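You operate a simulated robot arm through the tools that you are given. There is no shell and no other tool.

Carry out the task below with a simulated robot arm. There is one attempt and no reset: what you move stays moved.

JOB
Close the blue-coil bag and vacuum it for 10 seconds.
Fine: it stays in the packer, lid down, vent closed, mains on.

The check looks at the end state, three seconds after you hand in, the way a careful person would. Anything else that was tipped, shoved, dropped, spilled or broken makes it a failure. A push-on lid holds only when it is set on centred and level and pressed home; a screw cap is set on level and turned clockwise until tight.

ROBOT AND FRAMES
A 7-joint arm with a two-finger parallel gripper, fixed in place. Base frame: the origin is at the foot of the arm, x ahead of it, y to its left, z up. Lengths are in cm, angles in rad, forces in N, time in s.
Its first joint turns from -2.304 to 2.304 rad. Payload 3.91 kg.
Tool frame: the origin (TCP) lies between the finger pads and is the grasp point; the fingertips stand 3 cm ahead of it; z points along the fingers, y is the line along which they close. Largest opening 11 cm; finger width 2, thickness 1; the body of the gripper, 4.8 by 11.2 cm, starts 5.5 cm behind the TCP.
Orientation is that of the tool frame in the base frame, as [roll, pitch, yaw] about the fixed x, y, z axes, in that order (R = Rz(yaw) Ry(pitch) Rx(roll)). With the fingers straight down and closing along the base's y, the tool's x points along the base's -x, its y along +y and its z along -z.

CONTROLS
- The arm moves only by the tool servo_tool. Its argument "plan" is a list of rows, each a list of 3 entries, a list of its own where there are three numbers: the shift along the base's x, y, z in units of 20 mm (1.0 is 20 mm), then the turn, a rotation vector about the base's x, y, z in units of 4 degrees (1.0 is 4 degrees), then the gripper command, from -1 (shut) to 1 (fully open), values between in proportion. In form: [[[x, y, z], [wx, wy, wz], hand], ...]. A call has 1 to 20 rows; each row shifts and turns the commanded pose from where the row before left it. A call with a number of a shift or a turn outside -1 to 1 is refused whole. A row lasts 0.2 s, in which the tool goes at most 5 cm and 0.15 rad; a call with a longer step from one row to the next is refused whole, and so is a gripper value outside its range. A pose out of reach is approached as far as the arm can. The call stops where the force on the tool passes 40 N (or 10 N more than at its start, if that is more) or the arm is blocked; 0.2 s more then pass. Each finger travels about 10.8 cm/s and halts on what it meets, pressing with about 28 N; the grip force reading is that of the motor and also rises with nothing between the fingers. The clock runs only during rows and for 0.2 s after the last one: add rows that do not move to give the fingers time. The reply holds the time, the measured pose of the TCP, the force on the tool along the base axes, the opening and the grip force, in the units named above and with some noise, with the torque about the TCP (base axes, N m) and any sound that the robot's microphone picked up.
- Cameras (640 x 400 px; columns grow to the right, rows downward): "scene" is fixed at [40, 49.97, 155.78]; the picture's right is [0.11, -0.99, 0.00], its down [-0.85, -0.09, -0.51] and it looks along [0.51, 0.05, -0.86] (base axes); focal length 214 px, centre (320, 200). "wrist" rides on the gripper at [7.2, 1.7, -10.3] in the tool frame; the picture's right is [-0.23, 0.97, 0.00], its down [-0.76, -0.18, -0.62] and it looks along [-0.61, -0.14, 0.78] (tool axes); focal length 222 px, centre (320, 200). There is no depth. A picture from a camera that has moved, and an enlarged one, comes with that camera's place and axes in the base frame and with its lens.
- snapshot(camera): a new picture of that camera. It takes no simulated time.
- close_up(camera, box): a new picture of the part [left, top, right, bottom] of that camera's present view, enlarged. It takes no simulated time.
- hand_in(): hands the job in; it is judged then, once.

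Nothing tells you positions but the pictures and the camera data. Unless the task says otherwise, let go and move clear before handing in.

The tools are called as name(argument=value, ...) on one line, values as JSON. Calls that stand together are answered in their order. servo_tool: Moves the arm, as the interface text tells. Its arguments: {"type":"object","properties":{"plan":{"type":"array","items":{"type":"array"}}},"required":["plan"]} The other tools are called the same way: snapshot (camera) takes a picture; close_up (camera, box) takes an enlarged picture of a part of a camera's view; hand_in () hands the job in.

At the start:

```text
time: 0.0
tool_pos: [33.83, 45.37, 152.71]
tool_rot: [3.141, -0.001, 3.141]
wrist_force: [0.4, -0.6, 0.9]
wrist_torque: [0.01, 0.03, 0.02]
opening: 11.0
gripper_force: 0.1
```

scene: 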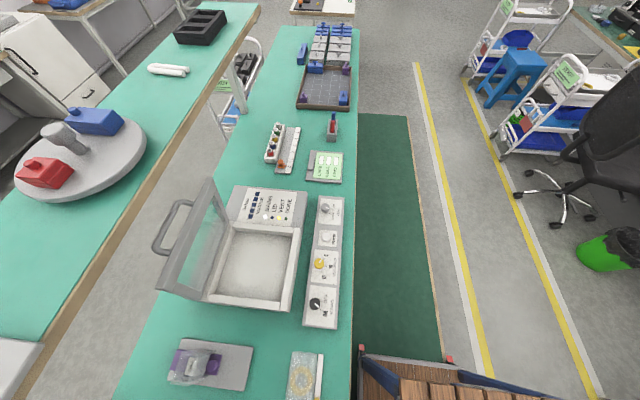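
wrist: 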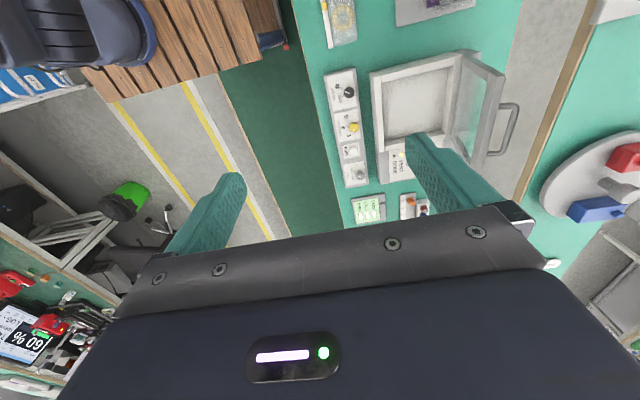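

The scene shows a vacuum packer with its lid open, a row of controls beside it, and bags nearer the bottom of the picture. I'll look at the details before moving anything.

close_up(camera="scene", box=[220, 170, 360, 340])

close_up(camera="scene", box=[290, 190, 360, 335])

close_up(camera="scene", box=[140, 320, 360, 400])

close_up(camera="scene", box=[240, 100, 360, 200])

close_up(camera="wrist", box=[310, 0, 530, 230])

```text
2.35 times, centred on (290, 255) of scene
camera zoom: at [40.0, 49.97, 155.78], right [0.11, -0.99, 0.0], down [-0.85, -0.09, -0.51], along [0.51, 0.05, -0.86], focal length 505 px, centre (391, 71)
```

zoom: 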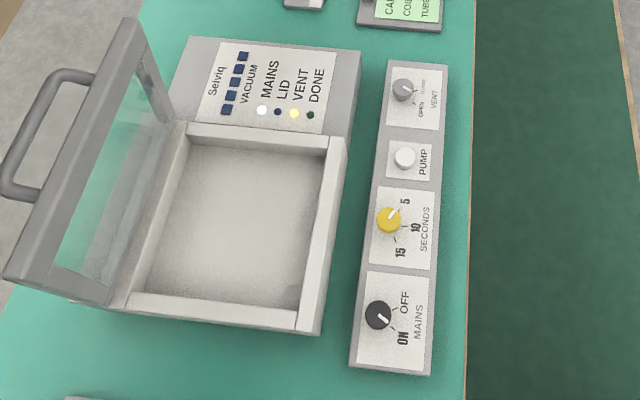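

```text
2.76 times, centred on (325, 262) of scene
camera zoom: at [40.0, 49.97, 155.78], right [0.11, -0.99, 0.0], down [-0.85, -0.09, -0.51], along [0.51, 0.05, -0.86], focal length 592 px, centre (306, 28)
```

zoom: 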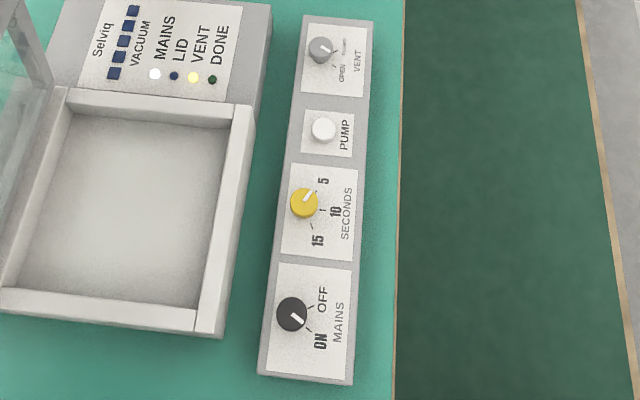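

```text
2.91 times, centred on (250, 360) of scene
camera zoom: at [40.0, 49.97, 155.78], right [0.11, -0.99, 0.0], down [-0.85, -0.09, -0.51], along [0.51, 0.05, -0.86], focal length 624 px, centre (524, -266)
```

zoom: 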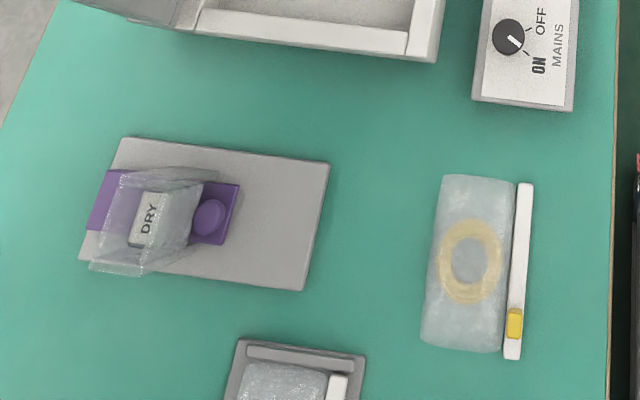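

```text
4.00 times, centred on (300, 150) of scene
camera zoom: at [40.0, 49.97, 155.78], right [0.11, -0.99, 0.0], down [-0.85, -0.09, -0.51], along [0.51, 0.05, -0.86], focal length 858 px, centre (400, 400)
```

zoom: 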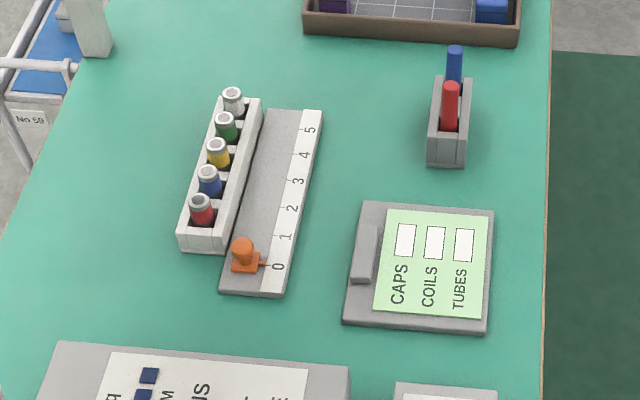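

```text
1.74 times, centred on (420, 115) of wrist
camera zoom: at [26.58, 46.97, 163.15], right [0.23, 0.97, 0.0], down [0.76, -0.18, 0.62], along [0.61, -0.14, -0.78], focal length 386 px, centre (146, 348)
```

zoom: 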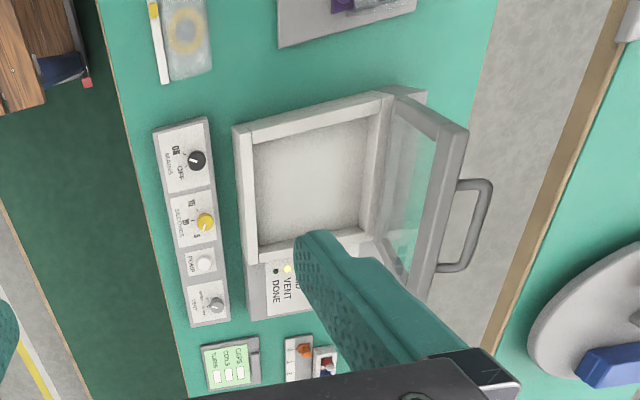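

The bag with the yellow coil lies at the near right of the bench. Another tray with a bag is just cut off at the bottom of the scene picture. I estimate the bench top at about z = 85–90, and I'll move the wrist camera back at this safe height to see the near end of the bench.

servo_tool(plan=[[[-1, 0, 0], [0, 0, 0], 1], [[-1, 0, 0], [0, 0, 0], 1], [[-1, 0, 0], [0, 0, 0], 1], [[-1, 0, 0], [0, 0, 0], 1], [[-1, 0, 0], [0, 0, 0], 1], [[-1, 0, 0], [0, 0, 0], 1], [[-1, 0, 0], [0, 0, 0], 1], [[-1, 0, 0], [0, 0, 0], 1], [[-1, 0, 0], [0, 0, 0], 1], [[-1, 0, 0], [0, 0, 0], 1]])

snapshot(camera="wrist")

snapshot(camera="scene")

```text
time: 2.2
tool_pos: [13.9, 45.24, 152.69]
tool_rot: [-3.141, 0.0, 3.14]
wrist_force: [0.6, 0.4, 0.6]
wrist_torque: [-0.02, -0.01, 0.03]
opening: 10.98
gripper_force: 0.1
```

```text
taken
camera wrist: at [6.59, 46.88, 163.12], right [0.23, 0.97, 0.0], down [0.76, -0.18, 0.62], along [0.61, -0.14, -0.78], focal length 222 px, centre (320, 200)
```

wrist: 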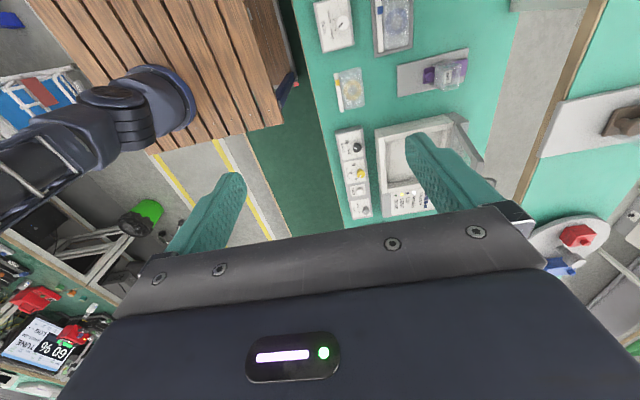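

```text
taken
```

scene: 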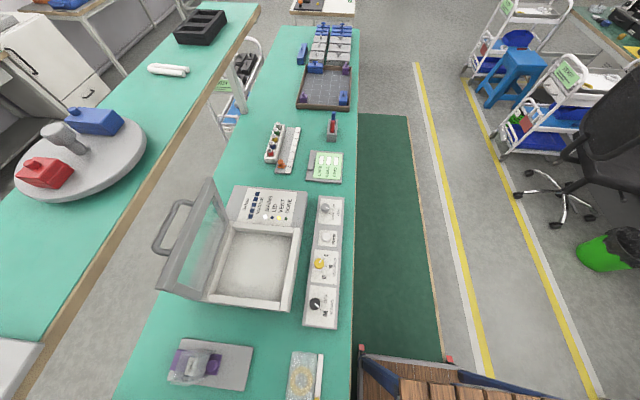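

servo_tool(plan=[[[-1, 0, 0], [0, 0, 0], 1], [[-1, 0, 0], [0, 0, 0], 1], [[-1, 0, 0], [0, 0, 0], 1], [[-1, 0, 0], [0, 0, 0], 1], [[-1, 0, 0], [0, 0, 0], 1], [[-1, 0, 0], [0, 0, 0], 1], [[-1, 0, 0], [0, 0, 0], 1], [[-1, 0, 0], [0, 0, 0], 1], [[-1, 0, 0], [0, 0, 0], 1], [[-1, 0, 0], [0, 0, 0], 1], [[-1, 0, 0], [0, 0, 0], 1], [[-1, 0, 0], [0, 0, 0], 1], [[-1, 0, 0], [0, 0, 0], 1], [[-1, 0, 0], [0, 0, 0], 1]])

snapshot(camera="wrist")

close_up(camera="wrist", box=[300, 0, 520, 220])

```text
time: 5.2
tool_pos: [-14.27, 45.37, 152.82]
tool_rot: [-3.141, 0.001, 3.141]
wrist_force: [0.2, 1.0, 0.0]
wrist_torque: [0.0, 0.03, 0.0]
opening: 10.97
gripper_force: 0.1
```

```text
taken
camera wrist: at [-21.52, 46.96, 163.19], right [0.23, 0.97, 0.0], down [0.76, -0.18, 0.62], along [0.61, -0.14, -0.78], focal length 222 px, centre (320, 200)
```

wrist: 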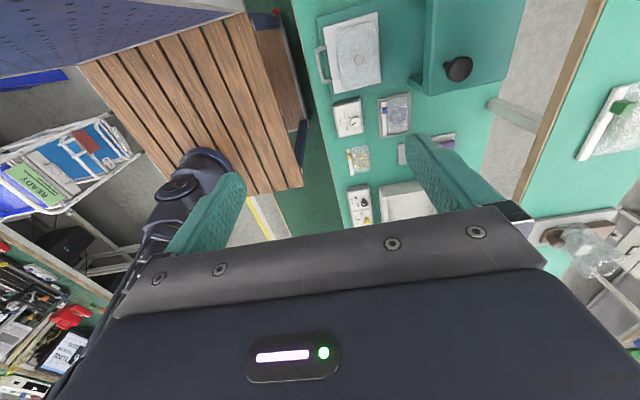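

```text
1.82 times, centred on (410, 110) of wrist
camera zoom: at [-21.52, 46.96, 163.19], right [0.23, 0.97, 0.0], down [0.76, -0.18, 0.62], along [0.61, -0.14, -0.78], focal length 404 px, centre (156, 364)
```

zoom: 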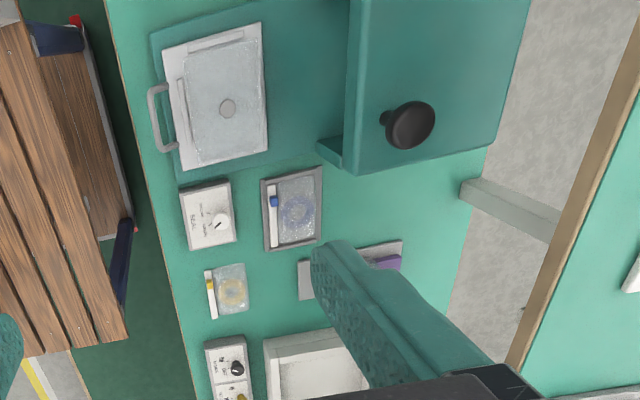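

The blue-coil bag is in a dark grey tray next to the yellow-coil bag, with its blue slider at one end of a white zip strip. I'll lower the camera part of the way for a better look at it and at the other boxes nearby.

servo_tool(plan=[[[0.3, 0.8, -1], [0, 0, 0], 1], [[0.3, 0.8, -1], [0, 0, 0], 1], [[0.3, 0.8, -1], [0, 0, 0], 1], [[0.3, 0.8, -1], [0, 0, 0], 1], [[0.3, 0.8, -1], [0, 0, 0], 1], [[0.3, 0.8, -1], [0, 0, 0], 1], [[0.3, 0.8, -1], [0, 0, 0], 1], [[0.3, 0.8, -1], [0, 0, 0], 1], [[0.3, 0.8, -1], [0, 0, 0], 1], [[0.3, 0.8, -1], [0, 0, 0], 1]])

snapshot(camera="wrist")

close_up(camera="wrist", box=[200, 0, 440, 200])

snapshot(camera="scene")

```text
time: 7.4
tool_pos: [-7.85, 61.25, 132.77]
tool_rot: [3.141, -0.001, -3.14]
wrist_force: [-0.7, -0.4, 1.1]
wrist_torque: [0.02, -0.02, -0.01]
opening: 10.97
gripper_force: 0.1
```

```text
taken
camera wrist: at [-15.21, 62.87, 143.27], right [0.23, 0.97, 0.0], down [0.76, -0.18, 0.62], along [0.61, -0.14, -0.78], focal length 222 px, centre (320, 200)
```

wrist: 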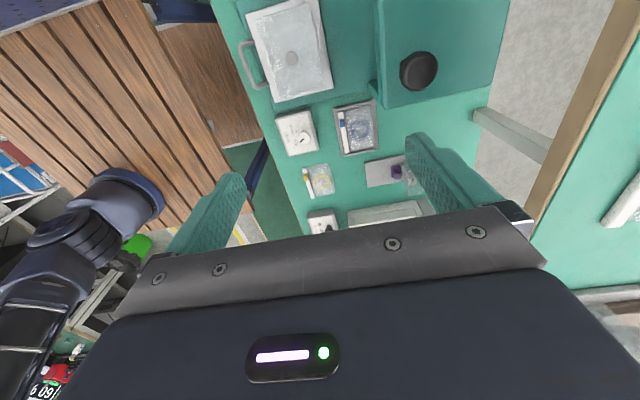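

```text
2.00 times, centred on (320, 100) of wrist
camera zoom: at [-15.21, 62.87, 143.27], right [0.23, 0.97, 0.0], down [0.76, -0.18, 0.62], along [0.61, -0.14, -0.78], focal length 444 px, centre (320, 400)
```

zoom: 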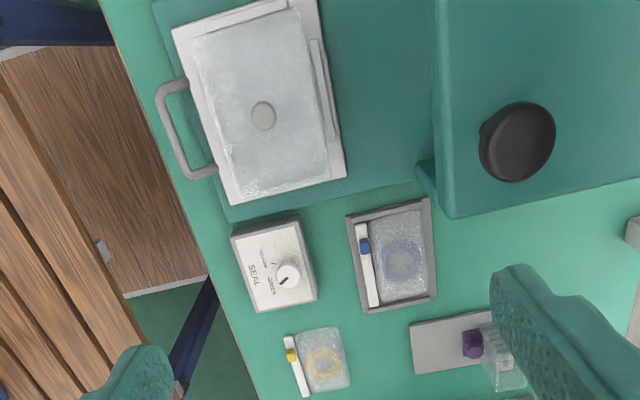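

```text
taken
```

scene: 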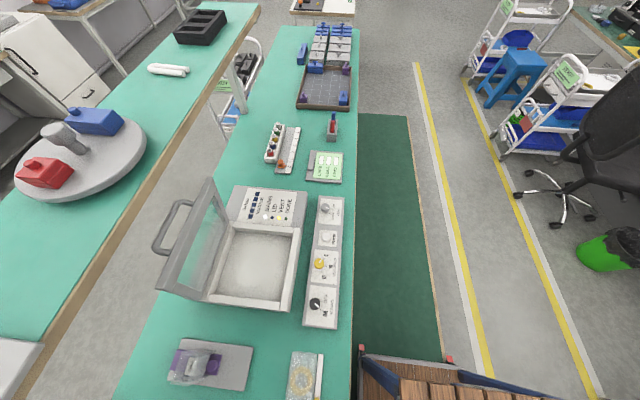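

The blue-coil tray is at about (9, 67.5) with the bench top around z = 80. The green press with the black knob stands tall, about z = 105, at around (-6, 76). I'll come in closer over the tray and keep clear of the press.

servo_tool(plan=[[[0.52, 0.1, -0.95], [0, 0, 0], 1], [[0.52, 0.1, -0.95], [0, 0, 0], 1], [[0.52, 0.1, -0.95], [0, 0, 0], 1], [[0.52, 0.1, -0.95], [0, 0, 0], 1], [[0.52, 0.1, -0.95], [0, 0, 0], 1], [[0.52, 0.1, -0.95], [0, 0, 0], 1], [[0.52, 0.1, -0.95], [0, 0, 0], 1], [[0.52, 0.1, -0.95], [0, 0, 0], 1], [[0.52, 0.1, -0.95], [0, 0, 0], 1], [[0.52, 0.1, -0.95], [0, 0, 0], 1], [[0.52, 0.1, -0.95], [0, 0, 0], 1], [[0.52, 0.1, -0.95], [0, 0, 0], 1]])

snapshot(camera="wrist")

close_up(camera="wrist", box=[230, 40, 430, 165])

```text
time: 10.0
tool_pos: [4.28, 63.53, 109.97]
tool_rot: [3.141, -0.001, -3.14]
wrist_force: [-0.1, -0.1, 0.3]
wrist_torque: [0.01, 0.01, -0.01]
opening: 11.01
gripper_force: 0.0
```

```text
taken
camera wrist: at [-2.97, 65.26, 120.35], right [0.23, 0.97, 0.0], down [0.76, -0.18, 0.62], along [0.61, -0.14, -0.78], focal length 222 px, centre (320, 200)
```

wrist: 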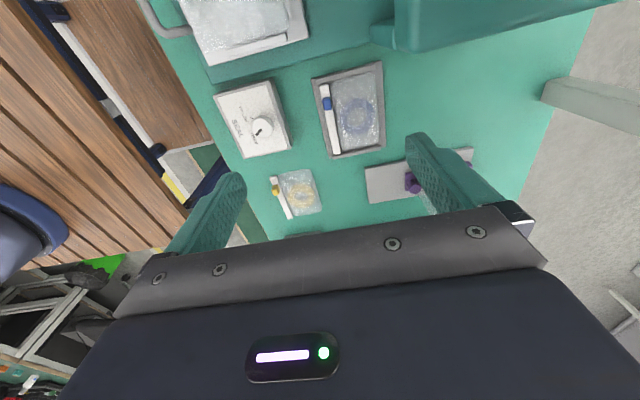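

```text
3.20 times, centred on (330, 102) of wrist
camera zoom: at [-2.97, 65.26, 120.35], right [0.23, 0.97, 0.0], down [0.76, -0.18, 0.62], along [0.61, -0.14, -0.78], focal length 711 px, centre (288, 512)
```

zoom: 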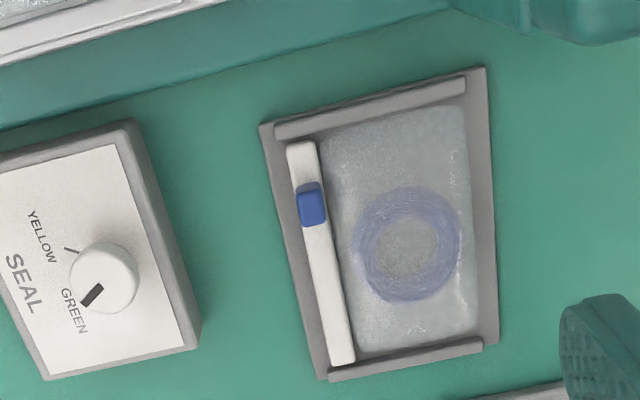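

The tray measures about x 3.7–18.2 and y 62.5–73.3, with rails only at its x ends. The zip strip runs along x at y ≈ 64, and the slider is at x ≈ 7.4. I'll look closer to tell which way it closes.

servo_tool(plan=[[[0.12, -0.25, -0.93], [0, 0, 0], 1], [[0.12, -0.25, -0.93], [0, 0, 0], 1], [[0.12, -0.25, -0.93], [0, 0, 0], 1], [[0.12, -0.25, -0.93], [0, 0, 0], 1], [[0.12, -0.25, -0.93], [0, 0, 0], 1], [[0.12, -0.25, -0.93], [0, 0, 0], 1], [[0.12, -0.25, -0.93], [0, 0, 0], 1]])

snapshot(camera="wrist")

close_up(camera="wrist", box=[320, 60, 450, 200])

close_up(camera="wrist", box=[240, 150, 330, 220])

```text
time: 11.6
tool_pos: [6.11, 60.16, 96.97]
tool_rot: [3.141, 0.0, -3.14]
wrist_force: [0.9, 0.0, 0.2]
wrist_torque: [0.01, 0.01, 0.03]
opening: 11.0
gripper_force: 0.0
```

```text
taken
camera wrist: at [-1.16, 61.84, 107.33], right [0.23, 0.97, 0.0], down [0.76, -0.18, 0.62], along [0.61, -0.14, -0.78], focal length 222 px, centre (320, 200)
```

wrist: 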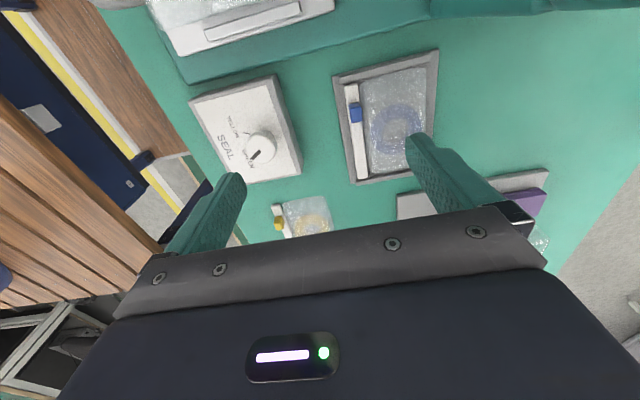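

```text
2.86 times, centred on (385, 130) of wrist
camera zoom: at [-1.16, 61.84, 107.33], right [0.23, 0.97, 0.0], down [0.76, -0.18, 0.62], along [0.61, -0.14, -0.78], focal length 635 px, centre (134, 400)
```

zoom: 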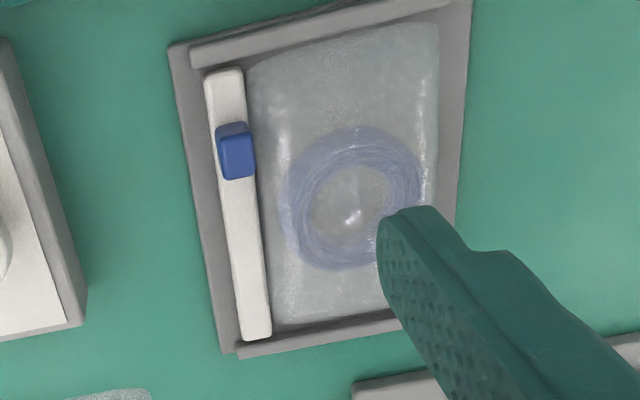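

```text
5.71 times, centred on (285, 185) of wrist
camera zoom: at [-1.16, 61.84, 107.33], right [0.23, 0.97, 0.0], down [0.76, -0.18, 0.62], along [0.61, -0.14, -0.78], focal length 1269 px, centre (520, 286)
```

zoom: 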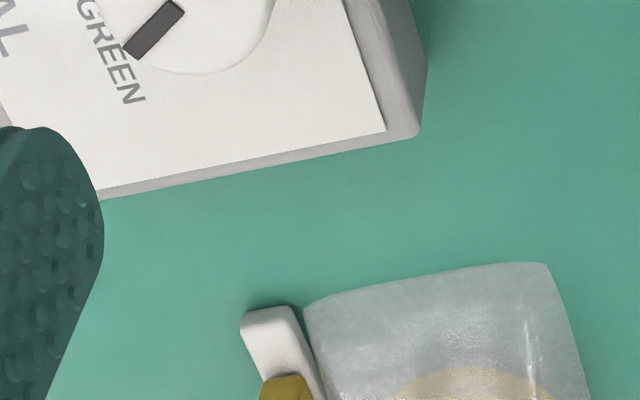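

The slider sits about 23% along from the -x end, so the long free run is toward +x, and I take that as the closing direction. First I need an exact bench height, so I'll close the fingers and gently touch bare bench at about (13, 78), beside the tray.

servo_tool(plan=[[[0.9, 0, 0], [0, 0, 0], -1], [[0.9, 0, 0], [0, 0, 0], -1], [[0.9, 0, 0], [0, 0, 0], -1], [[0.9, 0, 0], [0, 0, 0], -1], [[0, 1, 0], [0, 0, 0], -1], [[0, 1, 0], [0, 0, 0], -1], [[0, 1, 0], [0, 0, 0], -1], [[0, 1, 0], [0, 0, 0], -1], [[0, 1, 0], [0, 0, 0], -1], [[0, 1, 0], [0, 0, 0], -1], [[0, 1, 0], [0, 0, 0], -1], [[0, 1, 0], [0, 0, 0], -1], [[0, 1, 0], [0, 0, 0], -1]])

snapshot(camera="wrist")

snapshot(camera="scene")

```text
time: 14.4
tool_pos: [13.16, 78.39, 97.06]
tool_rot: [-3.141, -0.001, 3.141]
wrist_force: [-0.4, 0.2, 0.3]
wrist_torque: [-0.01, -0.04, -0.01]
opening: 0.0
gripper_force: 28.4
```

```text
taken
camera wrist: at [5.92, 79.99, 107.45], right [0.23, 0.97, 0.0], down [0.76, -0.18, 0.62], along [0.61, -0.14, -0.78], focal length 222 px, centre (320, 200)
```

wrist: 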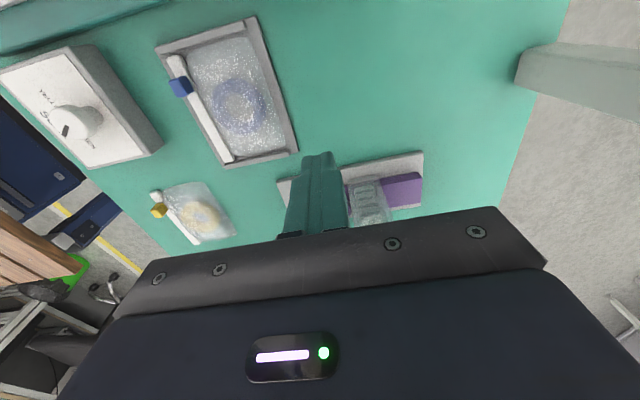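

```text
taken
```

scene: 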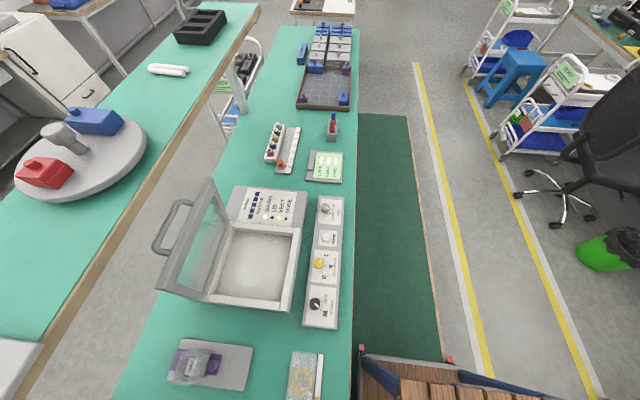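

The fingers are above bare bench to the left of the tray. I'll descend in small steps until they touch.

servo_tool(plan=[[[0, 0, -1], [0, 0, 0], -1], [[0, 0, -1], [0, 0, 0], -1], [[0, 0, -1], [0, 0, 0], -1], [[0, 0, -1], [0, 0, 0], -1], [[0, 0, -1], [0, 0, 0], -1], [[0, 0, -0.5], [0, 0, 0], -1]])

snapshot(camera="wrist")

```text
time: 15.8
tool_pos: [13.25, 78.16, 85.76]
tool_rot: [-3.141, 0.002, 3.141]
wrist_force: [-0.2, 0.2, 0.6]
wrist_torque: [-0.03, -0.03, -0.03]
opening: 0.0
gripper_force: 28.2
```

```text
taken
camera wrist: at [5.96, 79.84, 96.28], right [0.23, 0.97, 0.0], down [0.76, -0.18, 0.62], along [0.61, -0.14, -0.78], focal length 222 px, centre (320, 200)
```

wrist: 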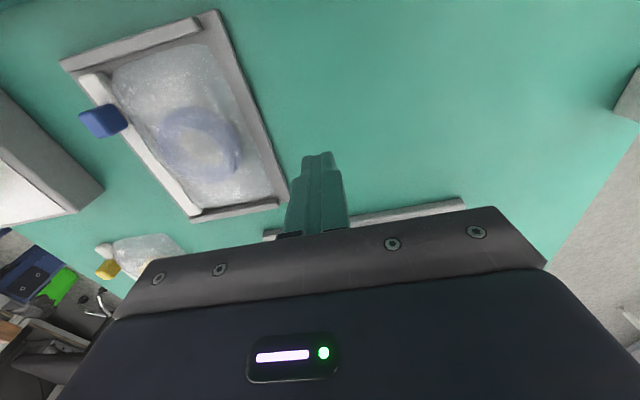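

servo_tool(plan=[[[0, 0, -0.25], [0, 0, 0], -1], [[0, 0, -0.25], [0, 0, 0], -1], [[0, 0, -0.25], [0, 0, 0], -1], [[0, 0, -0.15], [0, 0, 0], -1], [[0, 0, -0.15], [0, 0, 0], -1], [[0, 0, -0.15], [0, 0, 0], -1], [[0, 0, -0.15], [0, 0, 0], -1], [[0, 0, -0.15], [0, 0, 0], -1], [[0, 0, -0.15], [0, 0, 0], -1], [[0, 0, -0.15], [0, 0, 0], -1], [[0, 0, -0.15], [0, 0, 0], -1], [[0, 0, -0.15], [0, 0, 0], -1], [[0, 0, -0.15], [0, 0, 0], -1], [[0, 0, -0.15], [0, 0, 0], -1], [[0, 0, -0.15], [0, 0, 0], -1], [[0, 0, -0.15], [0, 0, 0], -1], [[0, 0, -0.15], [0, 0, 0], -1]])

snapshot(camera="wrist")

```text
time: 19.2
tool_pos: [13.15, 78.29, 80.88]
tool_rot: [3.141, 0.001, -3.14]
wrist_force: [-0.4, -8.4, 9.9]
wrist_torque: [-0.33, 0.09, 0.05]
opening: 0.0
gripper_force: 28.5
stopped in row 17: the force on the tool passed its limit at 46 N (the readings are from after the stop); the commanded pose is now the measured one
```

```text
taken
camera wrist: at [5.96, 79.95, 91.4], right [0.23, 0.97, 0.0], down [0.76, -0.18, 0.62], along [0.61, -0.14, -0.78], focal length 222 px, centre (320, 200)
```

wrist: 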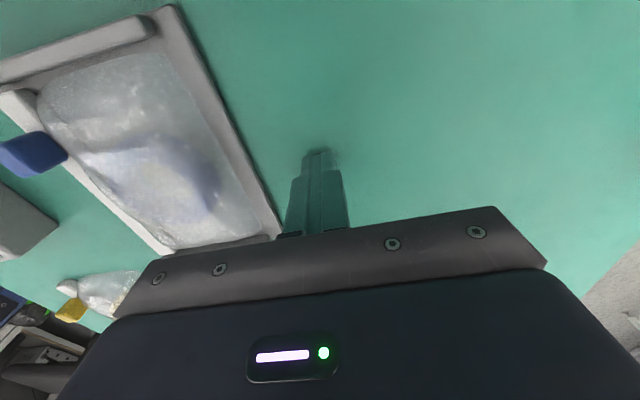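

The bench top is at z ≈ 77.9. I'll look at the slider from this low angle to judge the heights of the slider and strip.

close_up(camera="wrist", box=[0, 60, 200, 260])

servo_tool(plan=[[[0, 0, 0.5], [0, 0, 0], -1], [[0, 0, 1], [0, 0, 0], -1], [[0, 0, 1], [0, 0, 0], -1]])

close_up(camera="wrist", box=[40, 0, 300, 260])

```text
2.00 times, centred on (100, 160) of wrist
camera zoom: at [5.96, 79.95, 91.4], right [0.23, 0.97, 0.0], down [0.76, -0.18, 0.62], along [0.61, -0.14, -0.78], focal length 444 px, centre (760, 280)
```

zoom: 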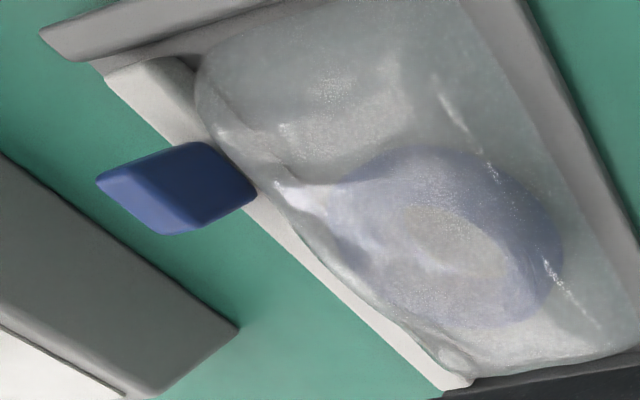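

```text
time: 20.0
tool_pos: [13.26, 78.31, 85.82]
tool_rot: [3.14, 0.001, -3.141]
wrist_force: [0.2, 1.0, -0.8]
wrist_torque: [-0.02, 0.0, 0.01]
opening: 0.0
gripper_force: 28.2
```

```text
1.54 times, centred on (170, 130) of wrist
camera zoom: at [6.01, 79.97, 96.27], right [0.23, 0.97, 0.0], down [0.76, -0.18, 0.62], along [0.61, -0.14, -0.78], focal length 342 px, centre (551, 308)
```

zoom: 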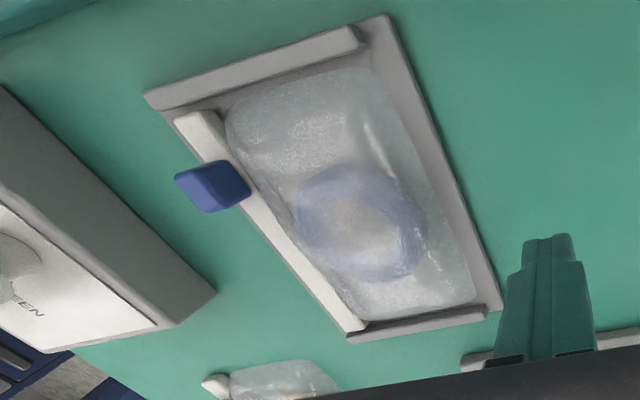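

The slider top is at about z 81.6 and the strip top at about 79.9. The slider spans roughly x 6.9–8.5 at y 64. I'll place the closed fingers behind it, on the -x side, to push it toward +x.

servo_tool(plan=[[[0, 0, 1], [0, 0, 0], -1], [[0, 0, 0.5], [0, 0, 0], -1], [[-0.49, -0.89, 0], [0, 0, 0], -1], [[-0.49, -0.89, 0], [0, 0, 0], -1], [[-0.49, -0.89, 0], [0, 0, 0], -1], [[-0.49, -0.89, 0], [0, 0, 0], -1], [[-0.49, -0.89, 0], [0, 0, 0], -1], [[-0.49, -0.89, 0], [0, 0, 0], -1], [[-0.49, -0.89, 0], [0, 0, 0], -1], [[-0.49, -0.89, 0], [0, 0, 0], -1], [[0, 0, 0], [0, 0, 0], -1]])

snapshot(camera="wrist")

close_up(camera="wrist", box=[230, 60, 430, 230])

```text
time: 22.4
tool_pos: [5.28, 64.1, 88.9]
tool_rot: [3.139, 0.0, 3.14]
wrist_force: [0.2, 0.5, -0.1]
wrist_torque: [0.0, 0.0, 0.02]
opening: 0.0
gripper_force: 28.2
```

```text
taken
camera wrist: at [-2.01, 65.71, 99.32], right [0.23, 0.97, 0.0], down [0.76, -0.18, 0.62], along [0.61, -0.14, -0.78], focal length 222 px, centre (320, 200)
```

wrist: 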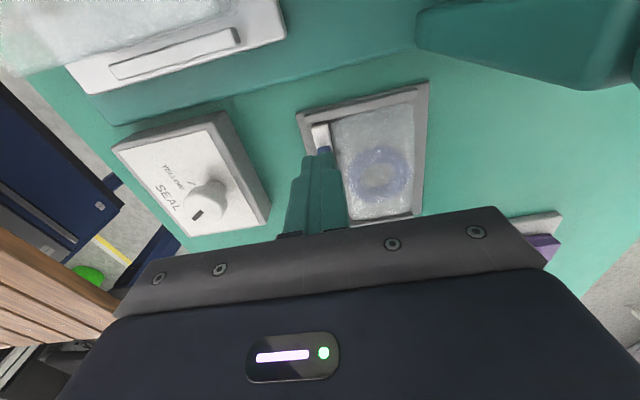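

```text
2.35 times, centred on (330, 145) of wrist
camera zoom: at [-2.01, 65.71, 99.32], right [0.23, 0.97, 0.0], down [0.76, -0.18, 0.62], along [0.61, -0.14, -0.78], focal length 523 px, centre (296, 329)
```

zoom: 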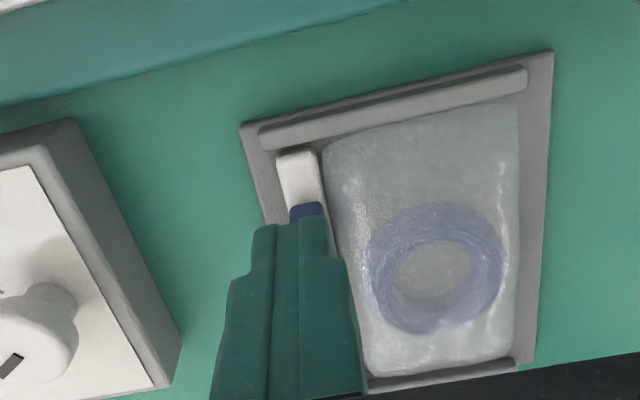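

The fingers are lined up with the strip behind the slider, whose -x face is at about x 7.1. I'll lower the tips to z ≈ 80.7, just above the strip.

servo_tool(plan=[[[0.25, 0, -1], [0, 0, 0], -1], [[0, 0, -0.8], [0, 0, 0], -1], [[0, 0, -0.4], [0, 0, 0], -1], [[0, 0, -0.2], [0, 0, 0], -1], [[0, 0, -0.15], [0, 0, 0], -1]])

snapshot(camera="wrist")

close_up(camera="wrist", box=[230, 60, 430, 230])

```text
time: 23.6
tool_pos: [5.87, 64.07, 83.86]
tool_rot: [3.14, 0.001, -3.142]
wrist_force: [-0.5, -0.4, 0.1]
wrist_torque: [0.02, 0.03, 0.0]
opening: 0.0
gripper_force: 28.0
```

```text
taken
camera wrist: at [-1.43, 65.71, 94.28], right [0.23, 0.97, 0.0], down [0.76, -0.18, 0.62], along [0.61, -0.14, -0.78], focal length 222 px, centre (320, 200)
```

wrist: 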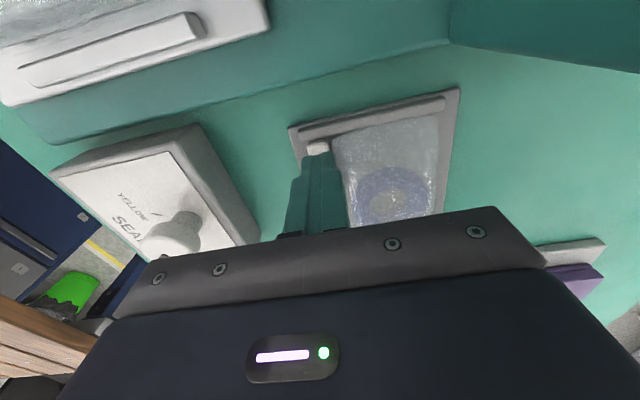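

```text
2.35 times, centred on (330, 145) of wrist
camera zoom: at [-1.43, 65.71, 94.28], right [0.23, 0.97, 0.0], down [0.76, -0.18, 0.62], along [0.61, -0.14, -0.78], focal length 523 px, centre (296, 329)
```

zoom: 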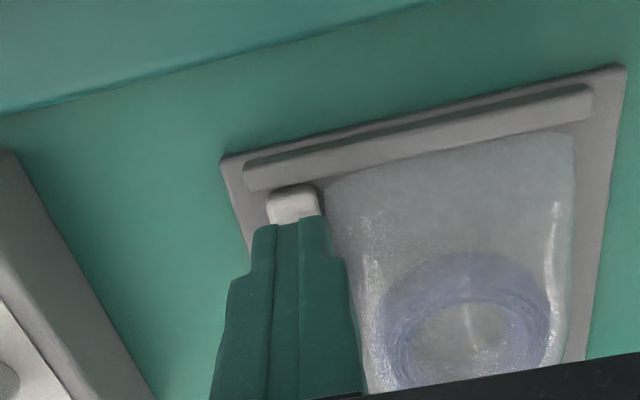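

The fingertips are just behind the slider with no contact force yet. I'll push gently toward +x in 2–3 mm steps.

servo_tool(plan=[[[0.15, 0, 0], [0, 0, 0], -1], [[0.15, 0, 0], [0, 0, 0], -1], [[0.15, 0, 0], [0, 0, 0], -1], [[0.15, 0, 0], [0, 0, 0], -1], [[0.15, 0, 0], [0, 0, 0], -1], [[0.15, 0, 0], [0, 0, 0], -1]])

snapshot(camera="wrist")

close_up(camera="wrist", box=[230, 60, 430, 230])

```text
time: 25.0
tool_pos: [7.61, 64.16, 83.79]
tool_rot: [-3.141, -0.002, 3.141]
wrist_force: [-1.5, -0.4, 1.3]
wrist_torque: [-0.01, 0.03, 0.0]
opening: 0.0
gripper_force: 27.9
```

```text
taken
camera wrist: at [0.43, 65.74, 94.19], right [0.23, 0.97, 0.0], down [0.76, -0.18, 0.62], along [0.61, -0.14, -0.78], focal length 222 px, centre (320, 200)
```

wrist: 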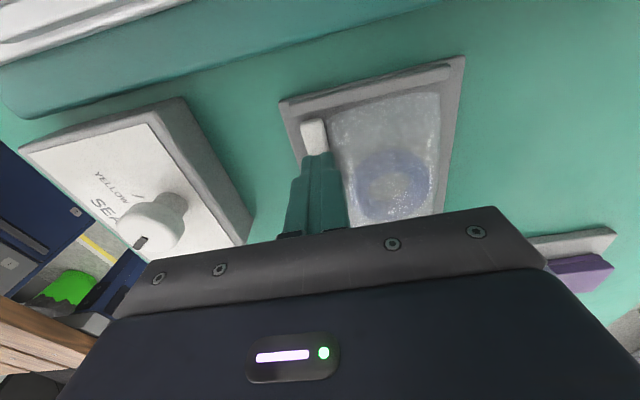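

```text
2.35 times, centred on (330, 145) of wrist
camera zoom: at [0.43, 65.74, 94.19], right [0.23, 0.97, 0.0], down [0.76, -0.18, 0.62], along [0.61, -0.14, -0.78], focal length 523 px, centre (296, 329)
```

zoom: 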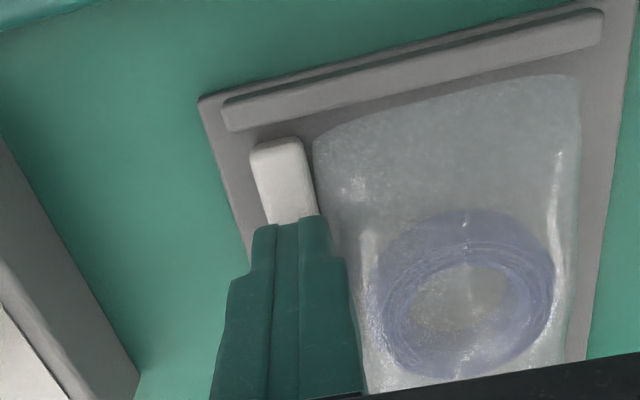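

The resistance is light, about 1.5 N, so the slider appears to be moving. I'll keep pushing.

servo_tool(plan=[[[0.15, 0, 0], [0, 0, 0], -1], [[0.15, 0, 0], [0, 0, 0], -1], [[0.15, 0, 0], [0, 0, 0], -1], [[0.15, 0, 0], [0, 0, 0], -1], [[0.15, 0, 0], [0, 0, 0], -1], [[0.15, 0, 0], [0, 0, 0], -1], [[0.15, 0, 0], [0, 0, 0], -1], [[0.15, 0, 0], [0, 0, 0], -1]])

close_up(camera="wrist", box=[230, 0, 480, 230])

```text
time: 26.8
tool_pos: [10.11, 64.03, 83.92]
tool_rot: [3.138, -0.001, 3.141]
wrist_force: [0.9, 0.1, -0.3]
wrist_torque: [0.0, 0.01, 0.0]
opening: 0.0
gripper_force: 27.7
```

```text
1.74 times, centred on (355, 115) of wrist
camera zoom: at [2.8, 65.71, 94.25], right [0.23, 0.97, 0.0], down [0.76, -0.18, 0.62], along [0.61, -0.14, -0.78], focal length 386 px, centre (259, 348)
```

zoom: 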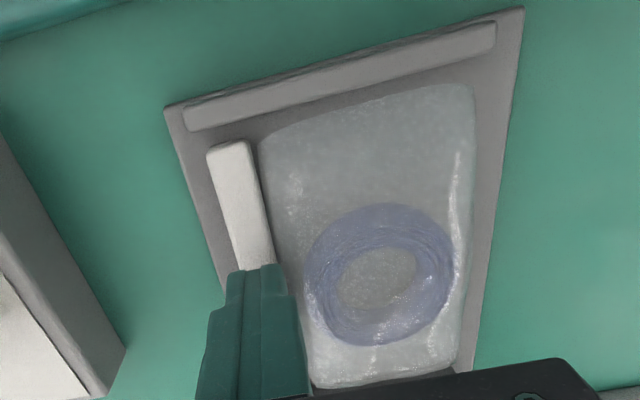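

The strip behind the fingers is clear, so the slider is travelling with them, and the tray hasn't moved. I'll continue toward the end stop.

servo_tool(plan=[[[0.15, 0, 0], [0, 0, 0], -1], [[0.15, 0, 0], [0, 0, 0], -1], [[0.15, 0, 0], [0, 0, 0], -1], [[0.15, 0, 0], [0, 0, 0], -1], [[0.1, 0, 0], [0, 0, 0], -1], [[0.1, 0, 0], [0, 0, 0], -1]])

close_up(camera="wrist", box=[180, 0, 480, 230])

```text
time: 28.2
tool_pos: [11.62, 64.16, 83.74]
tool_rot: [3.14, 0.0, 3.141]
wrist_force: [-0.2, 0.0, 0.3]
wrist_torque: [0.02, 0.0, 0.03]
opening: 0.0
gripper_force: 27.5
```

```text
1.74 times, centred on (330, 115) of wrist
camera zoom: at [4.44, 65.7, 94.2], right [0.23, 0.97, 0.0], down [0.76, -0.18, 0.62], along [0.61, -0.14, -0.78], focal length 386 px, centre (303, 348)
```

zoom: 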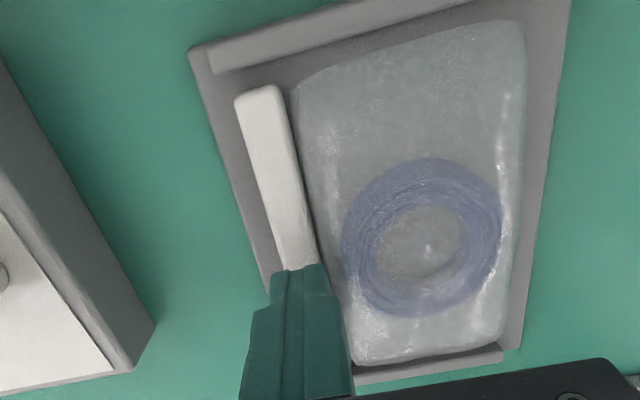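

servo_tool(plan=[[[0.1, 0, 0], [0, 0, 0], -1], [[0.1, 0, 0], [0, 0, 0], -1], [[0.1, 0, 0], [0, 0, 0], -1], [[0.1, 0, 0], [0, 0, 0], -1]])

close_up(camera="wrist", box=[180, 0, 480, 230])

```text
time: 29.2
tool_pos: [12.58, 64.03, 83.84]
tool_rot: [3.141, 0.0, 3.14]
wrist_force: [-0.8, 0.5, 0.2]
wrist_torque: [0.01, 0.01, 0.01]
opening: 0.0
gripper_force: 28.1
```

```text
1.74 times, centred on (330, 115) of wrist
camera zoom: at [5.26, 65.72, 94.21], right [0.23, 0.97, 0.0], down [0.76, -0.18, 0.62], along [0.61, -0.14, -0.78], focal length 386 px, centre (303, 348)
```

zoom: 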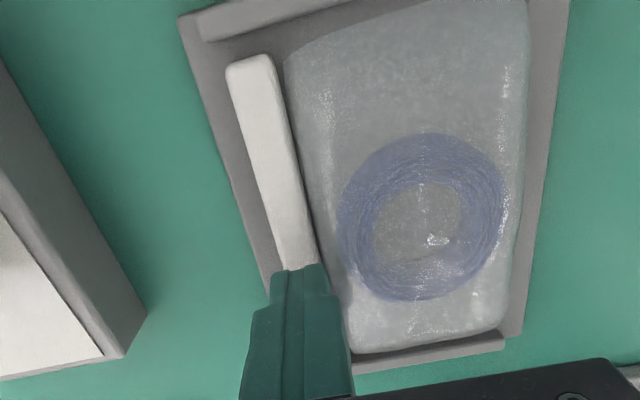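

servo_tool(plan=[[[0.1, 0, 0], [0, 0, 0], -1], [[0.1, 0, 0], [0, 0, 0], -1], [[0.1, 0, 0], [0, 0, 0], -1], [[0.1, 0, 0], [0, 0, 0], -1]])

close_up(camera="wrist", box=[180, 0, 480, 230])

```text
time: 30.2
tool_pos: [13.23, 64.02, 83.85]
tool_rot: [3.14, 0.0, 3.141]
wrist_force: [0.4, 0.0, 0.0]
wrist_torque: [0.02, -0.01, -0.01]
opening: 0.0
gripper_force: 27.5
```

```text
1.74 times, centred on (330, 115) of wrist
camera zoom: at [6.0, 65.74, 94.24], right [0.23, 0.97, 0.0], down [0.76, -0.18, 0.62], along [0.61, -0.14, -0.78], focal length 386 px, centre (303, 348)
```

zoom: 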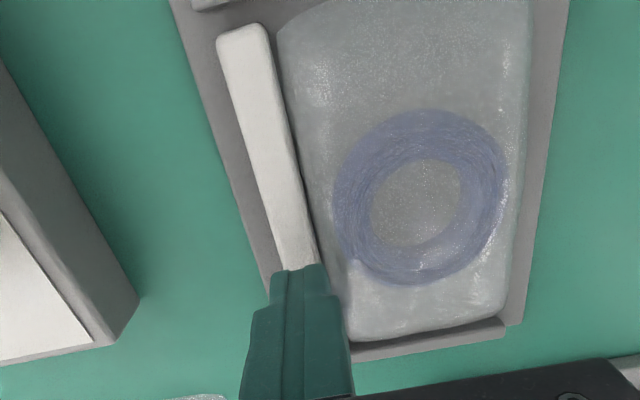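

servo_tool(plan=[[[0.1, 0, 0], [0, 0, 0], -1], [[0.1, 0, 0], [0, 0, 0], -1]])

servo_tool(plan=[[[0.1, 0, 0], [0, 0, 0], -1], [[0.1, 0, 0], [0, 0, 0], -1]])

close_up(camera="wrist", box=[180, 0, 480, 230])

```text
time: 30.8
tool_pos: [13.74, 64.22, 83.81]
tool_rot: [3.14, -0.002, -3.14]
wrist_force: [-1.3, 1.1, -0.1]
wrist_torque: [-0.01, 0.02, 0.01]
opening: 0.0
gripper_force: 28.4
```

```text
time: 31.4
tool_pos: [13.93, 64.07, 83.86]
tool_rot: [3.139, 0.0, -3.141]
wrist_force: [-15.3, 3.3, 6.1]
wrist_torque: [0.11, 0.37, 0.04]
opening: 0.0
gripper_force: 27.8
```

```text
1.74 times, centred on (330, 115) of wrist
camera zoom: at [6.74, 65.73, 94.25], right [0.23, 0.97, 0.0], down [0.76, -0.18, 0.62], along [0.61, -0.14, -0.78], focal length 386 px, centre (303, 348)
```

zoom: 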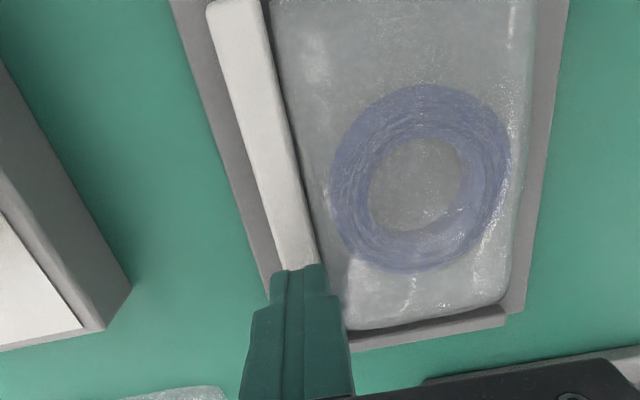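

The force rose to 15 N, so the slider has reached its end stop. I'll back off, rise and look at the result.

servo_tool(plan=[[[-0.3, 0, 0], [0, 0, 0], -1], [[0, 0, 0.5], [0, 0, 0], -1], [[0, 0, 1], [0, 0, 0], -1], [[0, 0, 1], [0, 0, 0], -1], [[-0.5, 0, 1], [0, 0, 0], -1], [[-1, 0, 1], [0, 0, 0], -1], [[-1, 0, 1], [0, 0, 0], -1], [[-1, -0.5, 1], [0, 0, 0], -1], [[0, -0.5, 0], [0, 0, 0], -1]])

snapshot(camera="wrist")

close_up(camera="wrist", box=[230, 60, 430, 240])

```text
time: 33.4
tool_pos: [6.52, 62.22, 96.85]
tool_rot: [3.139, 0.0, 3.139]
wrist_force: [0.3, 0.3, -0.1]
wrist_torque: [-0.01, 0.0, 0.01]
opening: 0.03
gripper_force: 27.8
```

```text
taken
camera wrist: at [-0.65, 63.85, 107.24], right [0.23, 0.97, 0.0], down [0.76, -0.18, 0.62], along [0.61, -0.14, -0.78], focal length 222 px, centre (320, 200)
```

wrist: 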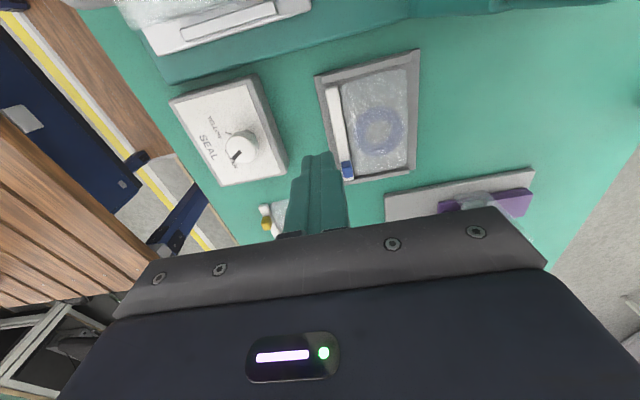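

```text
2.22 times, centred on (330, 150) of wrist
camera zoom: at [-0.65, 63.85, 107.24], right [0.23, 0.97, 0.0], down [0.76, -0.18, 0.62], along [0.61, -0.14, -0.78], focal length 494 px, centre (298, 311)
```

zoom: 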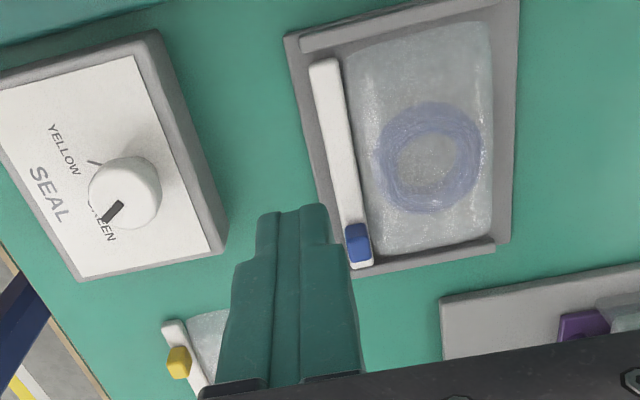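

close_up(camera="wrist", box=[310, 70, 370, 190])

close_up(camera="wrist", box=[250, 190, 310, 240])

close_up(camera="scene", box=[280, 340, 340, 400])

```text
3.33 times, centred on (340, 130) of wrist
camera zoom: at [-0.65, 63.85, 107.24], right [0.23, 0.97, 0.0], down [0.76, -0.18, 0.62], along [0.61, -0.14, -0.78], focal length 740 px, centre (253, 433)
```

zoom: 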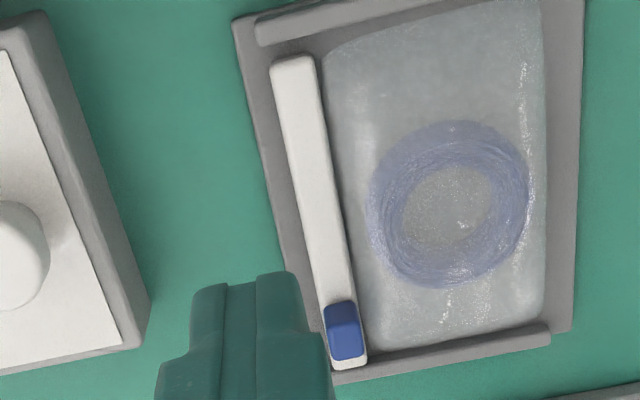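

```text
8.00 times, centred on (280, 215) of wrist
camera zoom: at [-0.65, 63.85, 107.24], right [0.23, 0.97, 0.0], down [0.76, -0.18, 0.62], along [0.61, -0.14, -0.78], focal length 1777 px, centre (640, 80)
```

zoom: 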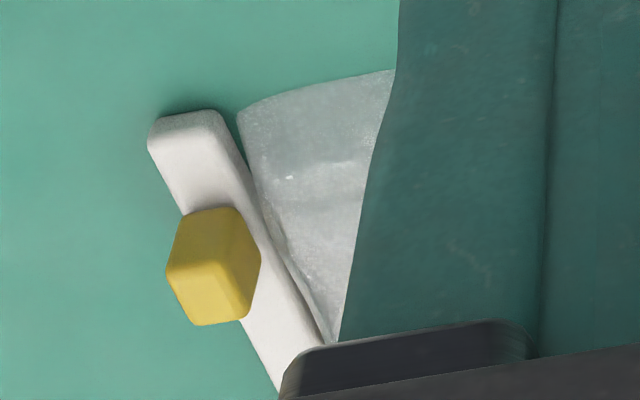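

```text
6.67 times, centred on (310, 370) of scene
camera zoom: at [40.0, 49.97, 155.78], right [0.11, -0.99, 0.0], down [-0.85, -0.09, -0.51], along [0.51, 0.05, -0.86], focal length 1430 px, centre (387, -933)
```

zoom: 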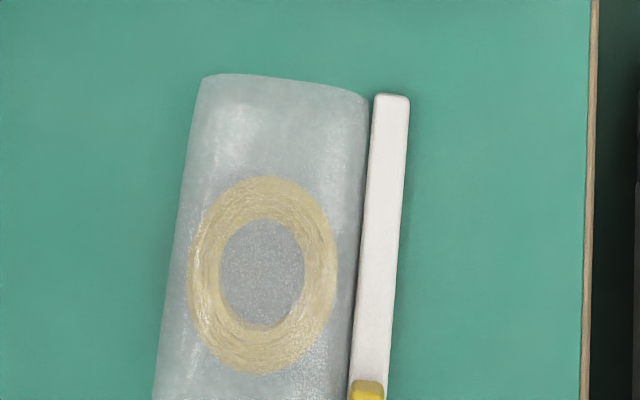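

The slider is now at the +x end of the strip, at its stop, and the tray is undisturbed. Before picking up the bag I'll study the packer and its control box in more detail.

close_up(camera="scene", box=[150, 170, 310, 320])

close_up(camera="scene", box=[295, 190, 355, 260])

close_up(camera="scene", box=[295, 245, 355, 335])

close_up(camera="scene", box=[230, 180, 310, 230])

```text
2.67 times, centred on (230, 245) of scene
camera zoom: at [40.0, 49.97, 155.78], right [0.11, -0.99, 0.0], down [-0.85, -0.09, -0.51], along [0.51, 0.05, -0.86], focal length 572 px, centre (560, 80)
```

zoom: 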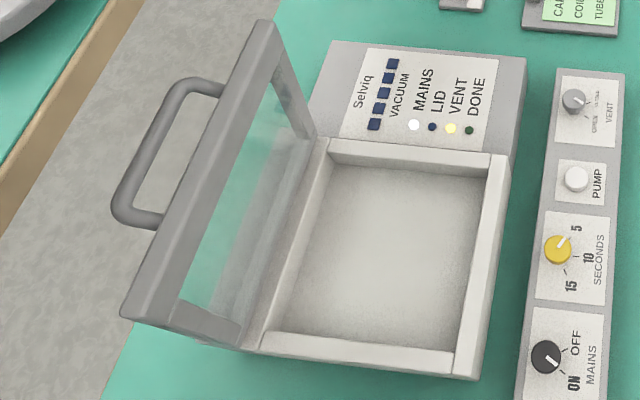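

```text
5.71 times, centred on (325, 225) of scene
camera zoom: at [40.0, 49.97, 155.78], right [0.11, -0.99, 0.0], down [-0.85, -0.09, -0.51], along [0.51, 0.05, -0.86], focal length 1226 px, centre (291, 57)
```

zoom: 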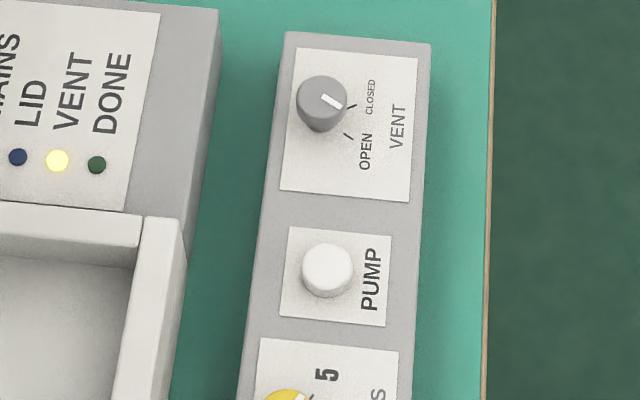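

```text
4.44 times, centred on (325, 290) of scene
camera zoom: at [40.0, 49.97, 155.78], right [0.11, -0.99, 0.0], down [-0.85, -0.09, -0.51], along [0.51, 0.05, -0.86], focal length 953 px, centre (298, -200)
```

zoom: 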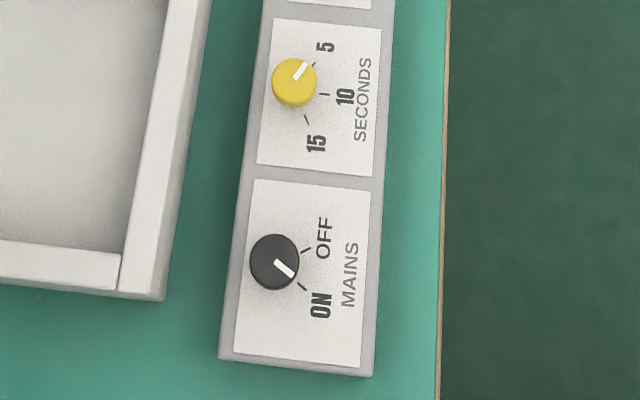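

```text
8.00 times, centred on (270, 205) of scene
camera zoom: at [40.0, 49.97, 155.78], right [0.11, -0.99, 0.0], down [-0.85, -0.09, -0.51], along [0.51, 0.05, -0.86], focal length 1716 px, centre (720, 160)
```

zoom: 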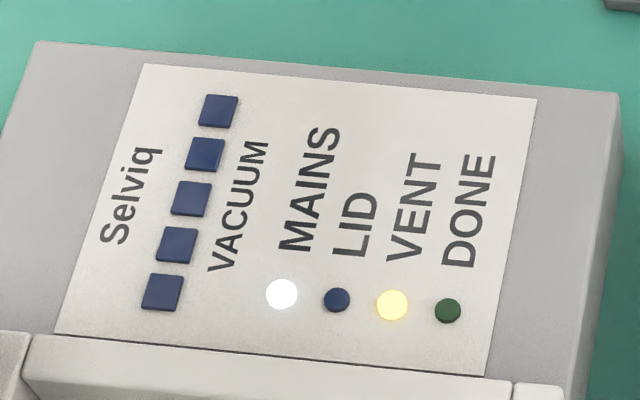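

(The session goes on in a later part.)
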